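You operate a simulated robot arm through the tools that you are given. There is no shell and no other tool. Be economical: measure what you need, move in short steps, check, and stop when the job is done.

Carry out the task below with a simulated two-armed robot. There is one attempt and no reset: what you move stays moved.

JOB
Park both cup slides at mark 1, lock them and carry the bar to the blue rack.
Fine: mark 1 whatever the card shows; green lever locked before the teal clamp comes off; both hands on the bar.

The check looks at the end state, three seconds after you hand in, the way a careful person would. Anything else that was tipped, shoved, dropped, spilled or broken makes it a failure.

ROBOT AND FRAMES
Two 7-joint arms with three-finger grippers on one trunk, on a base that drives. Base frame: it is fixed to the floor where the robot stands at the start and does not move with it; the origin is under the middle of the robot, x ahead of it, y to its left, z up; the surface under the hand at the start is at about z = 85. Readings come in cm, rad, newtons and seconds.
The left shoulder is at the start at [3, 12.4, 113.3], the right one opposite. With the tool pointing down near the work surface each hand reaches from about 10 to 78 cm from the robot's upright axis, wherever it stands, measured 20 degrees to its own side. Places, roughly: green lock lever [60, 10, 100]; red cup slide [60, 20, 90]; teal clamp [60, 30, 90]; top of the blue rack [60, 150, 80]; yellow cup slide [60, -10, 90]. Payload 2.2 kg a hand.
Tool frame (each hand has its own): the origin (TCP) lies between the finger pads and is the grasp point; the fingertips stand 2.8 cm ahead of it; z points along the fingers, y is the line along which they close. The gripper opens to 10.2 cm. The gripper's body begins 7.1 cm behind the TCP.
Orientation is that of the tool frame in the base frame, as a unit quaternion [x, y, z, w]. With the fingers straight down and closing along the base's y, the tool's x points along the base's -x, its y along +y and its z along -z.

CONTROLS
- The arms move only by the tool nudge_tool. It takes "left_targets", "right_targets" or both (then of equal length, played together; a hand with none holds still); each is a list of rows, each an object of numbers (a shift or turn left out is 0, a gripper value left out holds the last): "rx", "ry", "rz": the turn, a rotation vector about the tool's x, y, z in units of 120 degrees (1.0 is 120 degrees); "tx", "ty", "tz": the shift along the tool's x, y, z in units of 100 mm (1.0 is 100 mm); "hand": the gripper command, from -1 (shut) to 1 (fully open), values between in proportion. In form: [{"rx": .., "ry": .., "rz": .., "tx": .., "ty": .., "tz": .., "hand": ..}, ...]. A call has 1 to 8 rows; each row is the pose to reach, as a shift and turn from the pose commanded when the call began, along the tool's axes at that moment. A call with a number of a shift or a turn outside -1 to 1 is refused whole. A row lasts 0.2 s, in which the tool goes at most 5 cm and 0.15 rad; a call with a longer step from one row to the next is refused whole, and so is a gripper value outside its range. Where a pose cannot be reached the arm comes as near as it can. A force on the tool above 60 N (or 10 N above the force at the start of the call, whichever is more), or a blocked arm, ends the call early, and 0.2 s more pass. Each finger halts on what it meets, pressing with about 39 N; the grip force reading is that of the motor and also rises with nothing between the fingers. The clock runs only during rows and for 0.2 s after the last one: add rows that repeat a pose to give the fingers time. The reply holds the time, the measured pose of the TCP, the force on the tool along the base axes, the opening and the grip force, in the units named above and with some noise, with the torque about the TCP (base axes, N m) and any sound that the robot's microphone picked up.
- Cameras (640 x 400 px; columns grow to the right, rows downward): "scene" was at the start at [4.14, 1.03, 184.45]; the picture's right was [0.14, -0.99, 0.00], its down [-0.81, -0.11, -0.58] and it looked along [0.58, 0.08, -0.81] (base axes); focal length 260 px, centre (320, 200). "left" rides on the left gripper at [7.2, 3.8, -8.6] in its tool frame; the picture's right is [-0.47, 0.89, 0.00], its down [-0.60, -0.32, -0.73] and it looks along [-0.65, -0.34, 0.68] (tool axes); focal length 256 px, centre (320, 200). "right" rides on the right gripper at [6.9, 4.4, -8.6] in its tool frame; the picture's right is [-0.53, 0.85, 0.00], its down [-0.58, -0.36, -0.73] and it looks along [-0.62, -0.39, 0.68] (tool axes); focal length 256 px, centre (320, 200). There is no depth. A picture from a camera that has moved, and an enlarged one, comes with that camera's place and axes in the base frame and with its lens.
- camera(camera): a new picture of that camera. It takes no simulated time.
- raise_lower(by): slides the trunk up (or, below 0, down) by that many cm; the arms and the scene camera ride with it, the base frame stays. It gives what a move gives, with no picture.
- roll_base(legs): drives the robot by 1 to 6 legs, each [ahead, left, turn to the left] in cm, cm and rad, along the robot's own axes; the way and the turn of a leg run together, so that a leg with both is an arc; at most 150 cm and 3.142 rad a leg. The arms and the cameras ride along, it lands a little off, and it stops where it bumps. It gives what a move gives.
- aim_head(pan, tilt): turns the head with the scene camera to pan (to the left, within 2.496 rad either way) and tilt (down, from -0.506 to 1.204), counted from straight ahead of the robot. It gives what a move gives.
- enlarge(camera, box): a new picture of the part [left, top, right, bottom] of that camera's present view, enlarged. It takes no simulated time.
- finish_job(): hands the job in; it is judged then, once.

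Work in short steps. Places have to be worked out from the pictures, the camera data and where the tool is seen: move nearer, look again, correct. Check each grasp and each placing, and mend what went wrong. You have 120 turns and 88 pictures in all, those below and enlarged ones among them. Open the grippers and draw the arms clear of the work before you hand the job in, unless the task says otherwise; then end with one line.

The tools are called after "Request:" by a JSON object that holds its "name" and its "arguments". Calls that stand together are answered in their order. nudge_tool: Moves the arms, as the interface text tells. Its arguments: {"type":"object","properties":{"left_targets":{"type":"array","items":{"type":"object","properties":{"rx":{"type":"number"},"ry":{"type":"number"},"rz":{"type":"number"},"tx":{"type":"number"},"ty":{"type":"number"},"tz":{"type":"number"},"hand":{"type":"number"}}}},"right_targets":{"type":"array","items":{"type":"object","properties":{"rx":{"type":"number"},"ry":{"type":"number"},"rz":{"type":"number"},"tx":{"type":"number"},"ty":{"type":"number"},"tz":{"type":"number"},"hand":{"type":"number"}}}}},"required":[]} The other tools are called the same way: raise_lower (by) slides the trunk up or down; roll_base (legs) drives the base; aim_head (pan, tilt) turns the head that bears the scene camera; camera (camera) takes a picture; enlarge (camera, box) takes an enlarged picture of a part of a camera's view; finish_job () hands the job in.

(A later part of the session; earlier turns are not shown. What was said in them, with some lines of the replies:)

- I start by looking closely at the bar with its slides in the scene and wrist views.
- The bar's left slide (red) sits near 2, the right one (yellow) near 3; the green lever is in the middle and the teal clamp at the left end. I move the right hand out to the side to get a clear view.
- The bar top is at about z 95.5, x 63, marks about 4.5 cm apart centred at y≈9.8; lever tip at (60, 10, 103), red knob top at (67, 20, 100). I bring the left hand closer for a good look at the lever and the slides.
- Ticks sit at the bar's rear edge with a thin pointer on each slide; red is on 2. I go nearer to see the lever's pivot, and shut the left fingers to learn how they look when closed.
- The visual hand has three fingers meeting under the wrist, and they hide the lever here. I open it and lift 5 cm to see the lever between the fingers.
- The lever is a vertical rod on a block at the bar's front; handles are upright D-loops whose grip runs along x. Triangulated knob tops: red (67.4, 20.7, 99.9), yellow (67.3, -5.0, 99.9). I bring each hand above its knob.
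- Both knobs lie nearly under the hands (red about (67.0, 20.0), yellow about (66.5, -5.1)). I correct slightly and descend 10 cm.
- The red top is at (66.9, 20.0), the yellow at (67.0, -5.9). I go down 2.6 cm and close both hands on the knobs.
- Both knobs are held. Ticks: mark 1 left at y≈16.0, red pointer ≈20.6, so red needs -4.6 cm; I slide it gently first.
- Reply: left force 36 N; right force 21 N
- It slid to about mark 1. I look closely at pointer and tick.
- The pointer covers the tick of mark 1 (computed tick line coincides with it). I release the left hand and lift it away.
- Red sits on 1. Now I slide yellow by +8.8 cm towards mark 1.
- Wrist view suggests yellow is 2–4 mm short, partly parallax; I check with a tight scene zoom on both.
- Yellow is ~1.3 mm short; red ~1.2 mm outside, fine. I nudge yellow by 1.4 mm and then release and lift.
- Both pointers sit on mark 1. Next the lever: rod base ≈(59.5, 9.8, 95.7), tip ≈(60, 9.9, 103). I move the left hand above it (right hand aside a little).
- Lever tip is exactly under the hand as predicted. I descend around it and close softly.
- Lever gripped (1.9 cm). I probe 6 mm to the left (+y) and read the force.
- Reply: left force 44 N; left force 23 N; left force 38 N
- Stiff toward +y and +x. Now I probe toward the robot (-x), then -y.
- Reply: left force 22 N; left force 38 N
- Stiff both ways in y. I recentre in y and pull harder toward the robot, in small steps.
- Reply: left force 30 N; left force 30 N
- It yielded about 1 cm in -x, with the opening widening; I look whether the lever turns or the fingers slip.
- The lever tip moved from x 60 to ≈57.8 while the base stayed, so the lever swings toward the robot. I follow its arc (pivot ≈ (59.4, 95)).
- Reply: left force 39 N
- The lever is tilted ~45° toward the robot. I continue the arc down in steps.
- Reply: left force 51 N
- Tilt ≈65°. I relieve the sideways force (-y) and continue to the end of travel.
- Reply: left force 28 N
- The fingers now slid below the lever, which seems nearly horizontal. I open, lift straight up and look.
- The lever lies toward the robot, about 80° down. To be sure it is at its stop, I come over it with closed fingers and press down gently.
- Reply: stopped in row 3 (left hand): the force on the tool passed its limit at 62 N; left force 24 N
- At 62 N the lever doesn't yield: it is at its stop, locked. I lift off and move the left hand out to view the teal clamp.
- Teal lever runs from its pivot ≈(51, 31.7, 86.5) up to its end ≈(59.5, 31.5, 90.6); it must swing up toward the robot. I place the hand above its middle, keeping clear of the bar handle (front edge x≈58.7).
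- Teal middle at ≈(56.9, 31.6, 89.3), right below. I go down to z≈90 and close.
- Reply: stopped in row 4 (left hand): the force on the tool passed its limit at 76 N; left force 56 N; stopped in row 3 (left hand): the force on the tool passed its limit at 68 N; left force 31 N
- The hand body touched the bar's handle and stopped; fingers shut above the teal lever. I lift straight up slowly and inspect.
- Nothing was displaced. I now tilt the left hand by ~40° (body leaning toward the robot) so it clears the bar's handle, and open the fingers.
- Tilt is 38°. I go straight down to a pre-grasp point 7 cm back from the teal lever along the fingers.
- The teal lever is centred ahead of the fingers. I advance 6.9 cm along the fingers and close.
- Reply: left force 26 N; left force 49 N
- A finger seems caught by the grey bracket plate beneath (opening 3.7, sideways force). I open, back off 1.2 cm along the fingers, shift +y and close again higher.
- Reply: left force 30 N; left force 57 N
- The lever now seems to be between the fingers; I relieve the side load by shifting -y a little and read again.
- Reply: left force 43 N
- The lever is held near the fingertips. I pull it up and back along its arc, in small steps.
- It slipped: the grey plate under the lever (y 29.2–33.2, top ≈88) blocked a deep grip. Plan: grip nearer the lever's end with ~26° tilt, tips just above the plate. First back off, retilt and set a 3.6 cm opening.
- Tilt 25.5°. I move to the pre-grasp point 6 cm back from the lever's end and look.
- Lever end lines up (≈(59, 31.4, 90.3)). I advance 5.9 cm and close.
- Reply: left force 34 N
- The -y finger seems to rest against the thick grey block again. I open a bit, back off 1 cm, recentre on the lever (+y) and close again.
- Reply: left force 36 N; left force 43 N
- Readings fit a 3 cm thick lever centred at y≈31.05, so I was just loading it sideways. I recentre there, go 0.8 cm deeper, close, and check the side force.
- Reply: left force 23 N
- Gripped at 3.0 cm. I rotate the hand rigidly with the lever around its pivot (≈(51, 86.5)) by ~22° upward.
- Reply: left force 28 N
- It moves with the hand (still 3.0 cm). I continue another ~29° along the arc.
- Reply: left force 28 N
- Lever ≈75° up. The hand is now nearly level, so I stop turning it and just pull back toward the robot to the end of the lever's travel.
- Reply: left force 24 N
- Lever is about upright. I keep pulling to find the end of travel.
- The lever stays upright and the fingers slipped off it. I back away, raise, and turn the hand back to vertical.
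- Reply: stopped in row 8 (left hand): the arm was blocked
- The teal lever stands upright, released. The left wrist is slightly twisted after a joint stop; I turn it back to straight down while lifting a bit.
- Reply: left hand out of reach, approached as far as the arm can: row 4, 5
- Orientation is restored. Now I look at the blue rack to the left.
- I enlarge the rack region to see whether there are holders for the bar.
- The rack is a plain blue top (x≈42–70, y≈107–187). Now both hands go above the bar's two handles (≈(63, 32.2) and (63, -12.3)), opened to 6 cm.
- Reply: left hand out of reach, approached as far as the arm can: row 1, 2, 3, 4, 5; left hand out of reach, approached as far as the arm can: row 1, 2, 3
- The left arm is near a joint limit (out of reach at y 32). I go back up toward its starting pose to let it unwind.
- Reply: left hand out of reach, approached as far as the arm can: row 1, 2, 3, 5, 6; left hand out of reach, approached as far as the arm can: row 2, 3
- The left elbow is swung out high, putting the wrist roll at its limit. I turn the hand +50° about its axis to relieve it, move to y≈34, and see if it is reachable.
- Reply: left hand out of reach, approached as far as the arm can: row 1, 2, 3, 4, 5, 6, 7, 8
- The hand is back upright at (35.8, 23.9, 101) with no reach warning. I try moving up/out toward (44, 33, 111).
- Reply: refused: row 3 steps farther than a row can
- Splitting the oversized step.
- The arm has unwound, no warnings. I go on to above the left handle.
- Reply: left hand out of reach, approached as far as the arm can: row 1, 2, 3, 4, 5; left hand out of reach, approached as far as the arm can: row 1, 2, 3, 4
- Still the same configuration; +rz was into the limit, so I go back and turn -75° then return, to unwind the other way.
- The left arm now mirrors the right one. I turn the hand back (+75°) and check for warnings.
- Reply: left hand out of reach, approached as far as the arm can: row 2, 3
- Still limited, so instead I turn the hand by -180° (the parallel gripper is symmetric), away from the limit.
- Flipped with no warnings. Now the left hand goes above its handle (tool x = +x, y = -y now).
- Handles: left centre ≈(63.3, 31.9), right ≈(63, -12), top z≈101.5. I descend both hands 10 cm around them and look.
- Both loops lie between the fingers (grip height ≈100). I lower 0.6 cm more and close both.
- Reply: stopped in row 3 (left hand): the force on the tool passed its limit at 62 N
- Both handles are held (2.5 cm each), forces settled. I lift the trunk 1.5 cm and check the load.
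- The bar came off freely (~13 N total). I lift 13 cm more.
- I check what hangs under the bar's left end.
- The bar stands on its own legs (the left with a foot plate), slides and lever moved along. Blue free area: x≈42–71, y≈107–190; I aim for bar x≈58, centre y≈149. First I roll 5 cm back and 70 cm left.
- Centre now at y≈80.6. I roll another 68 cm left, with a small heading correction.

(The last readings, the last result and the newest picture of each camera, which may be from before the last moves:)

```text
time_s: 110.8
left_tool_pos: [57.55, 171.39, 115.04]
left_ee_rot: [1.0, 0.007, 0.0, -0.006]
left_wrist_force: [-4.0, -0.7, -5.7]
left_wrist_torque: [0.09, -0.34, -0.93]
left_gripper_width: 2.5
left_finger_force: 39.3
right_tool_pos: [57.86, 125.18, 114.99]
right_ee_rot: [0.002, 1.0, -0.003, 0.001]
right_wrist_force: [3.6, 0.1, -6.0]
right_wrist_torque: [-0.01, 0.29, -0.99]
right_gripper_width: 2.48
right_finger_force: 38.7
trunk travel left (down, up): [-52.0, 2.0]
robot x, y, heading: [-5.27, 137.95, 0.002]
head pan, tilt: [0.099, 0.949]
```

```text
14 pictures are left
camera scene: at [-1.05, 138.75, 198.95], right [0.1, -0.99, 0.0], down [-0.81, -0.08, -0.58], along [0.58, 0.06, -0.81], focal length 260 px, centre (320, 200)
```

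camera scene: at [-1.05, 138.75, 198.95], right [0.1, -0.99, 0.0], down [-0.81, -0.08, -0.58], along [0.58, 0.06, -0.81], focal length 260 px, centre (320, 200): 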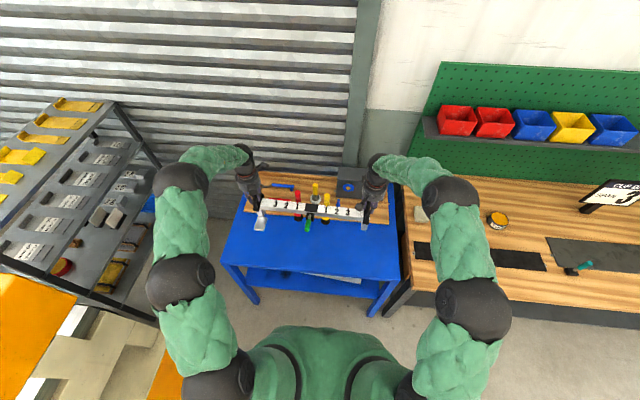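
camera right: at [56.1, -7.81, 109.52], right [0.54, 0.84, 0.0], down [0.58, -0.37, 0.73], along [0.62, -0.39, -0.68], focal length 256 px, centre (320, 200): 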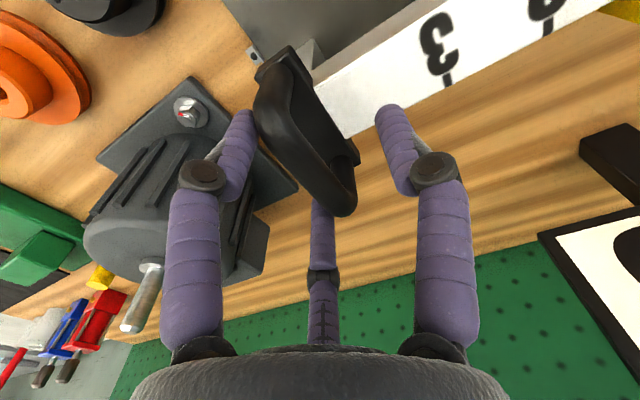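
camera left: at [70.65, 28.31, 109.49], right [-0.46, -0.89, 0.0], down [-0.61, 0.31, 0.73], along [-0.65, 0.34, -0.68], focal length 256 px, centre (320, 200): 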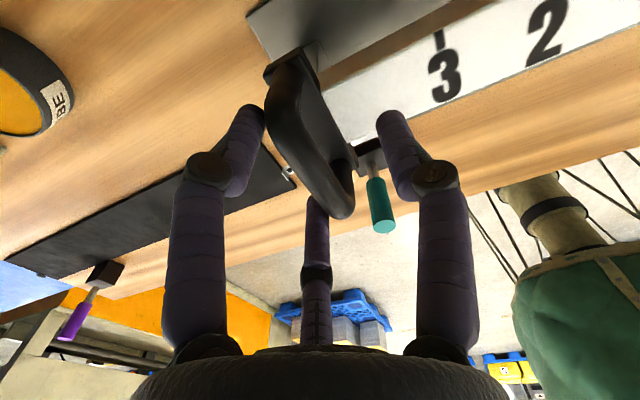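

The bar hangs over the blue area; legs will land at y≈170 and 127, foot at x≈49–56, all on the free blue top. I lower the trunk 18 cm.

Request:
{"name": "raise_lower", "arguments": {"by": -18}}

Request:
{"name": "enlarge", "arguments": {"camera": "scene", "box": [210, 100, 420, 240]}}

```text
time_s: 112.8
left_tool_pos: [57.6, 171.48, 97.09]
left_ee_rot: [1.0, 0.008, 0.001, -0.007]
left_wrist_force: [-5.2, 0.8, -5.9]
left_wrist_torque: [0.12, 0.21, -1.02]
left_gripper_width: 2.5
left_finger_force: 39.0
right_tool_pos: [57.92, 125.29, 96.97]
right_ee_rot: [0.003, 1.0, -0.004, 0.002]
right_wrist_force: [3.7, 0.0, -5.1]
right_wrist_torque: [-0.06, -0.31, -1.01]
right_gripper_width: 2.47
right_finger_force: 38.8
trunk travel left (down, up): [-34.0, 20.0]
robot x, y, heading: [-5.48, 138.36, 0.006]
head pan, tilt: [0.099, 0.949]
```

```text
2.86 times, centred on (315, 170) of scene
camera zoom: at [-1.1, 138.7, 180.97], right [0.1, -0.99, 0.0], down [-0.81, -0.08, -0.58], along [0.58, 0.06, -0.81], focal length 743 px, centre (334, 286)
```

zoom: 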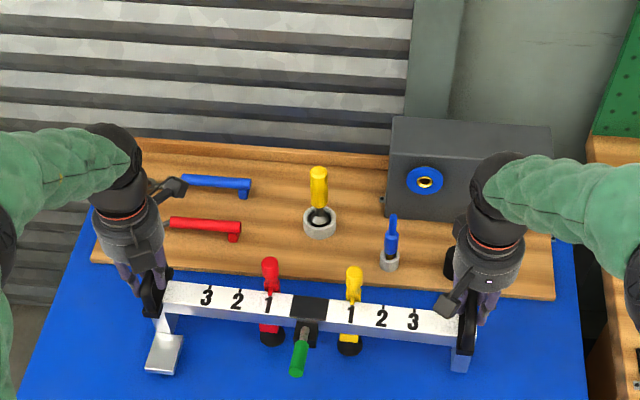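

Clear around. I lower further in small steps, watching the load.

Request:
{"name": "raise_lower", "arguments": {"by": -1.6}}

Request:
{"name": "raise_lower", "arguments": {"by": -0.5}}

```text
time_s: 113.4
left_tool_pos: [57.76, 171.46, 95.47]
left_ee_rot: [1.0, 0.007, 0.001, -0.006]
left_wrist_force: [-4.2, 0.9, -6.1]
left_wrist_torque: [0.1, -0.07, -0.99]
left_gripper_width: 2.54
left_finger_force: 38.9
right_tool_pos: [57.9, 125.33, 95.38]
right_ee_rot: [0.003, 1.0, -0.005, 0.001]
right_wrist_force: [4.6, 0.5, -4.9]
right_wrist_torque: [-0.03, -0.02, -0.97]
right_gripper_width: 2.47
right_finger_force: 38.8
trunk travel left (down, up): [-32.4, 21.6]
robot x, y, heading: [-5.26, 138.24, 0.004]
head pan, tilt: [0.099, 0.949]
```

```text
time_s: 113.9
left_tool_pos: [57.74, 171.39, 95.12]
left_ee_rot: [1.0, 0.007, 0.003, -0.006]
left_wrist_force: [-4.0, -1.4, 1.3]
left_wrist_torque: [0.08, 0.49, -0.92]
left_gripper_width: 2.51
left_finger_force: 39.1
right_tool_pos: [57.89, 125.31, 94.99]
right_ee_rot: [0.003, 1.0, -0.004, 0.003]
right_wrist_force: [3.3, 2.4, 1.8]
right_wrist_torque: [0.02, 0.41, -0.9]
right_gripper_width: 2.46
right_finger_force: 39.1
trunk travel left (down, up): [-31.9, 22.1]
robot x, y, heading: [-5.58, 137.81, 0.002]
head pan, tilt: [0.099, 0.949]
```

The load has gone onto the rack (forces +1.3/+1.8). I settle another millimetre and open both hands.

Request:
{"name": "raise_lower", "arguments": {"by": -0.1}}

Request:
{"name": "nudge_tool", "arguments": {"left_targets": [{"hand": -0.3}, {"hand": 0.0}, {"hand": 0.1}, {"hand": 0.1}], "right_targets": [{"hand": -0.3}, {"hand": 0.0}, {"hand": 0.1}, {"hand": 0.1}]}}

Request:
{"name": "enlarge", "arguments": {"camera": "scene", "box": [210, 100, 420, 240]}}

```text
time_s: 114.4
left_tool_pos: [57.7, 171.29, 95.06]
left_ee_rot: [1.0, 0.006, 0.003, -0.007]
left_wrist_force: [-1.4, -2.8, 9.2]
left_wrist_torque: [0.03, 0.69, -0.9]
left_gripper_width: 2.51
left_finger_force: 38.4
right_tool_pos: [57.83, 125.22, 94.96]
right_ee_rot: [0.002, 1.0, -0.004, 0.003]
right_wrist_force: [4.8, 4.7, 8.1]
right_wrist_torque: [0.09, 0.47, -0.94]
right_gripper_width: 2.45
right_finger_force: 39.2
trunk travel left (down, up): [-31.8, 22.2]
robot x, y, heading: [-5.39, 137.86, 0.008]
head pan, tilt: [0.099, 0.949]
```

```text
time_s: 115.4
left_tool_pos: [57.67, 171.48, 94.88]
left_ee_rot: [1.0, 0.006, 0.001, -0.006]
left_wrist_force: [-0.1, -0.3, 0.0]
left_wrist_torque: [-0.01, -0.01, 0.04]
left_gripper_width: 5.61
left_finger_force: 0.0
right_tool_pos: [57.91, 125.4, 94.88]
right_ee_rot: [0.002, 1.0, -0.004, 0.001]
right_wrist_force: [0.0, 0.7, 0.9]
right_wrist_torque: [0.02, 0.0, 0.0]
right_gripper_width: 5.6
right_finger_force: 0.0
trunk travel left (down, up): [-31.8, 22.2]
robot x, y, heading: [-5.12, 138.29, 0.0]
head pan, tilt: [0.099, 0.949]
```

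```text
2.86 times, centred on (315, 170) of scene
camera zoom: at [-1.2, 138.69, 178.76], right [0.1, -0.99, 0.0], down [-0.81, -0.08, -0.58], along [0.58, 0.06, -0.81], focal length 743 px, centre (334, 286)
```

zoom: 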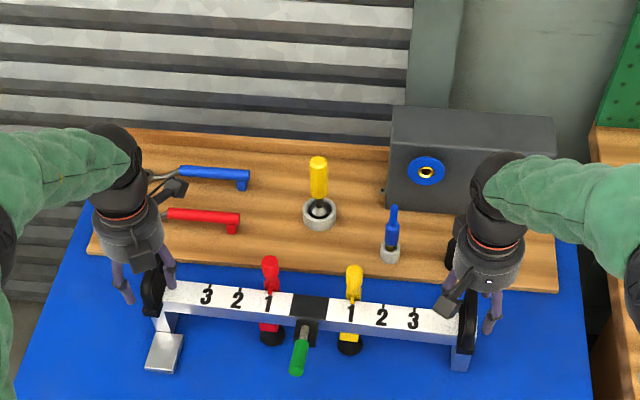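

The bar stands on its own with both hands open and no contact force. I raise the trunk 15 cm straight up to clear the hands.

Request:
{"name": "raise_lower", "arguments": {"by": 15}}

Request:
{"name": "nudge_tool", "arguments": {"left_targets": [{"tx": -0.3}, {"tx": -0.6}, {"tx": -0.9}, {"tx": -1.0}], "right_targets": [{"tx": 0.3}, {"tx": 0.6}, {"tx": 0.9}, {"tx": 1.0}]}}

Request:
{"name": "enlarge", "arguments": {"camera": "scene", "box": [220, 150, 420, 280]}}

Request:
{"name": "camera", "arguments": {"camera": "right"}}

```text
time_s: 117.2
left_tool_pos: [57.53, 171.39, 109.92]
left_ee_rot: [1.0, 0.007, 0.002, -0.006]
left_wrist_force: [0.2, -0.5, 0.2]
left_wrist_torque: [0.0, 0.0, -0.02]
left_gripper_width: 5.63
left_finger_force: 0.0
right_tool_pos: [57.89, 125.3, 109.82]
right_ee_rot: [0.003, 1.0, -0.003, 0.001]
right_wrist_force: [-0.5, -0.4, -0.5]
right_wrist_torque: [0.02, 0.02, -0.01]
right_gripper_width: 5.6
right_finger_force: 0.1
trunk travel left (down, up): [-46.8, 7.2]
robot x, y, heading: [-5.13, 138.21, 0.002]
head pan, tilt: [0.099, 0.949]
```

```text
time_s: 118.2
left_tool_pos: [47.69, 171.39, 109.86]
left_ee_rot: [1.0, 0.007, 0.002, -0.007]
left_wrist_force: [-0.6, 0.7, -0.3]
left_wrist_torque: [0.0, 0.03, -0.01]
left_gripper_width: 5.62
left_finger_force: 0.0
right_tool_pos: [47.75, 125.3, 110.0]
right_ee_rot: [0.003, 1.0, -0.004, 0.002]
right_wrist_force: [-0.2, 0.4, 0.6]
right_wrist_torque: [-0.02, -0.01, -0.01]
right_gripper_width: 5.6
right_finger_force: 0.0
trunk travel left (down, up): [-46.8, 7.2]
robot x, y, heading: [-5.28, 138.02, -0.0]
head pan, tilt: [0.099, 0.949]
```

```text
3.08 times, centred on (320, 215) of scene
camera zoom: at [-1.22, 138.67, 193.76], right [0.1, -0.99, 0.0], down [-0.81, -0.08, -0.58], along [0.58, 0.06, -0.81], focal length 800 px, centre (320, 154)
```

zoom: 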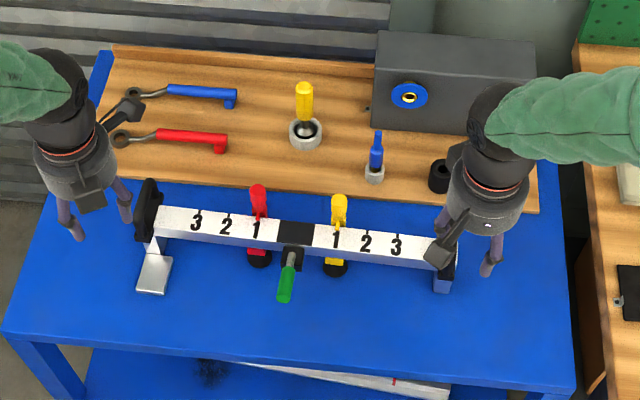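

```text
10 pictures are left
camera right: at [40.95, 129.86, 118.51], right [0.54, 0.84, 0.0], down [0.57, -0.36, 0.74], along [0.62, -0.4, -0.68], focal length 256 px, centre (320, 200)
```

right: 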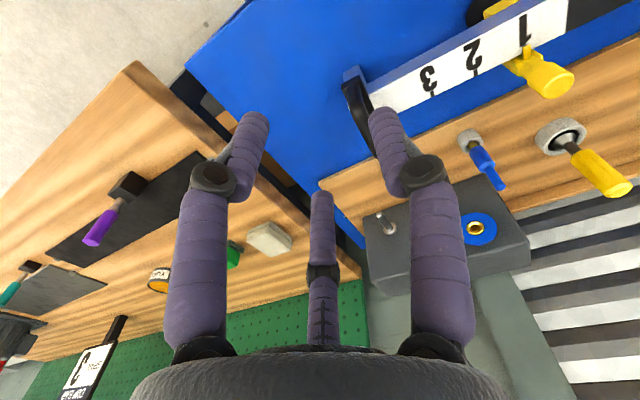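

The bar stands on the blue rack. One last close look at the slides and lever, plus the bench left behind.

Request:
{"name": "enlarge", "arguments": {"camera": "scene", "box": [280, 205, 360, 255]}}

Request:
{"name": "aim_head", "arguments": {"pan": -0.9, "tilt": 0.6}}

Request:
{"name": "camera", "arguments": {"camera": "scene"}}

```text
8.00 times, centred on (320, 230) of scene
camera zoom: at [-1.22, 138.67, 193.76], right [0.1, -0.99, 0.0], down [-0.81, -0.08, -0.58], along [0.58, 0.06, -0.81], focal length 2080 px, centre (320, -40)
```

zoom: 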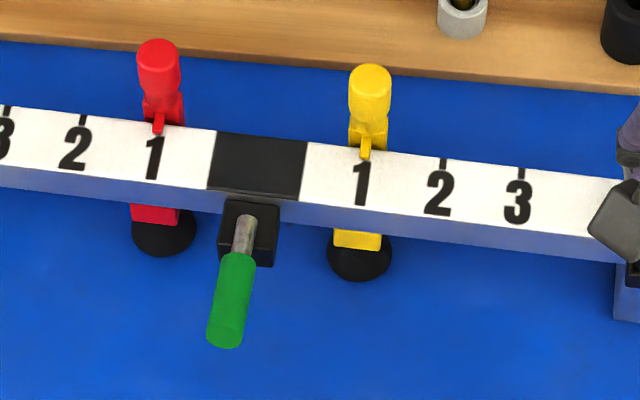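

```text
time_s: 119.5
left_tool_pos: [47.66, 171.4, 109.86]
left_ee_rot: [1.0, 0.006, 0.002, -0.007]
left_wrist_force: [0.0, 0.0, 0.3]
left_wrist_torque: [-0.01, 0.01, 0.0]
left_gripper_width: 5.62
left_finger_force: 0.1
right_tool_pos: [47.94, 125.42, 109.91]
right_ee_rot: [0.003, 1.0, -0.003, 0.001]
right_wrist_force: [-0.4, 0.0, -0.1]
right_wrist_torque: [0.02, 0.0, -0.02]
right_gripper_width: 5.62
right_finger_force: 0.1
trunk travel left (down, up): [-46.8, 7.2]
robot x, y, heading: [-5.19, 137.74, 0.008]
head pan, tilt: [-0.901, 0.6]
```

```text
8 pictures are left
camera scene: at [-2.91, 131.04, 196.59], right [-0.78, -0.62, 0.0], down [-0.35, 0.44, -0.82], along [0.52, -0.64, -0.57], focal length 260 px, centre (320, 200)
```

scene: 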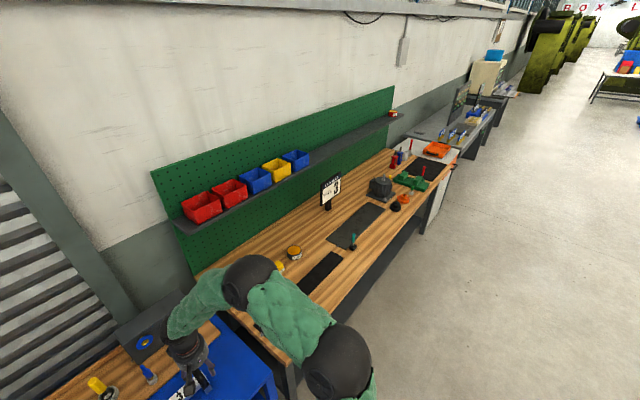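

Both pointers still sit on mark 1, the green lever is down, and nothing on the bench looks disturbed. The hands are open and clear of the bar, so I hand in.

Request:
{"name": "finish_job", "arguments": {}}

```text
The job is handed in.
```

The bar stands on the blue rack with both cup slides at mark 1 and the green lever locked. I locked the lever before releasing the teal clamp and carried the bar with both hands. Mark alignment is within about 1–2 mm.
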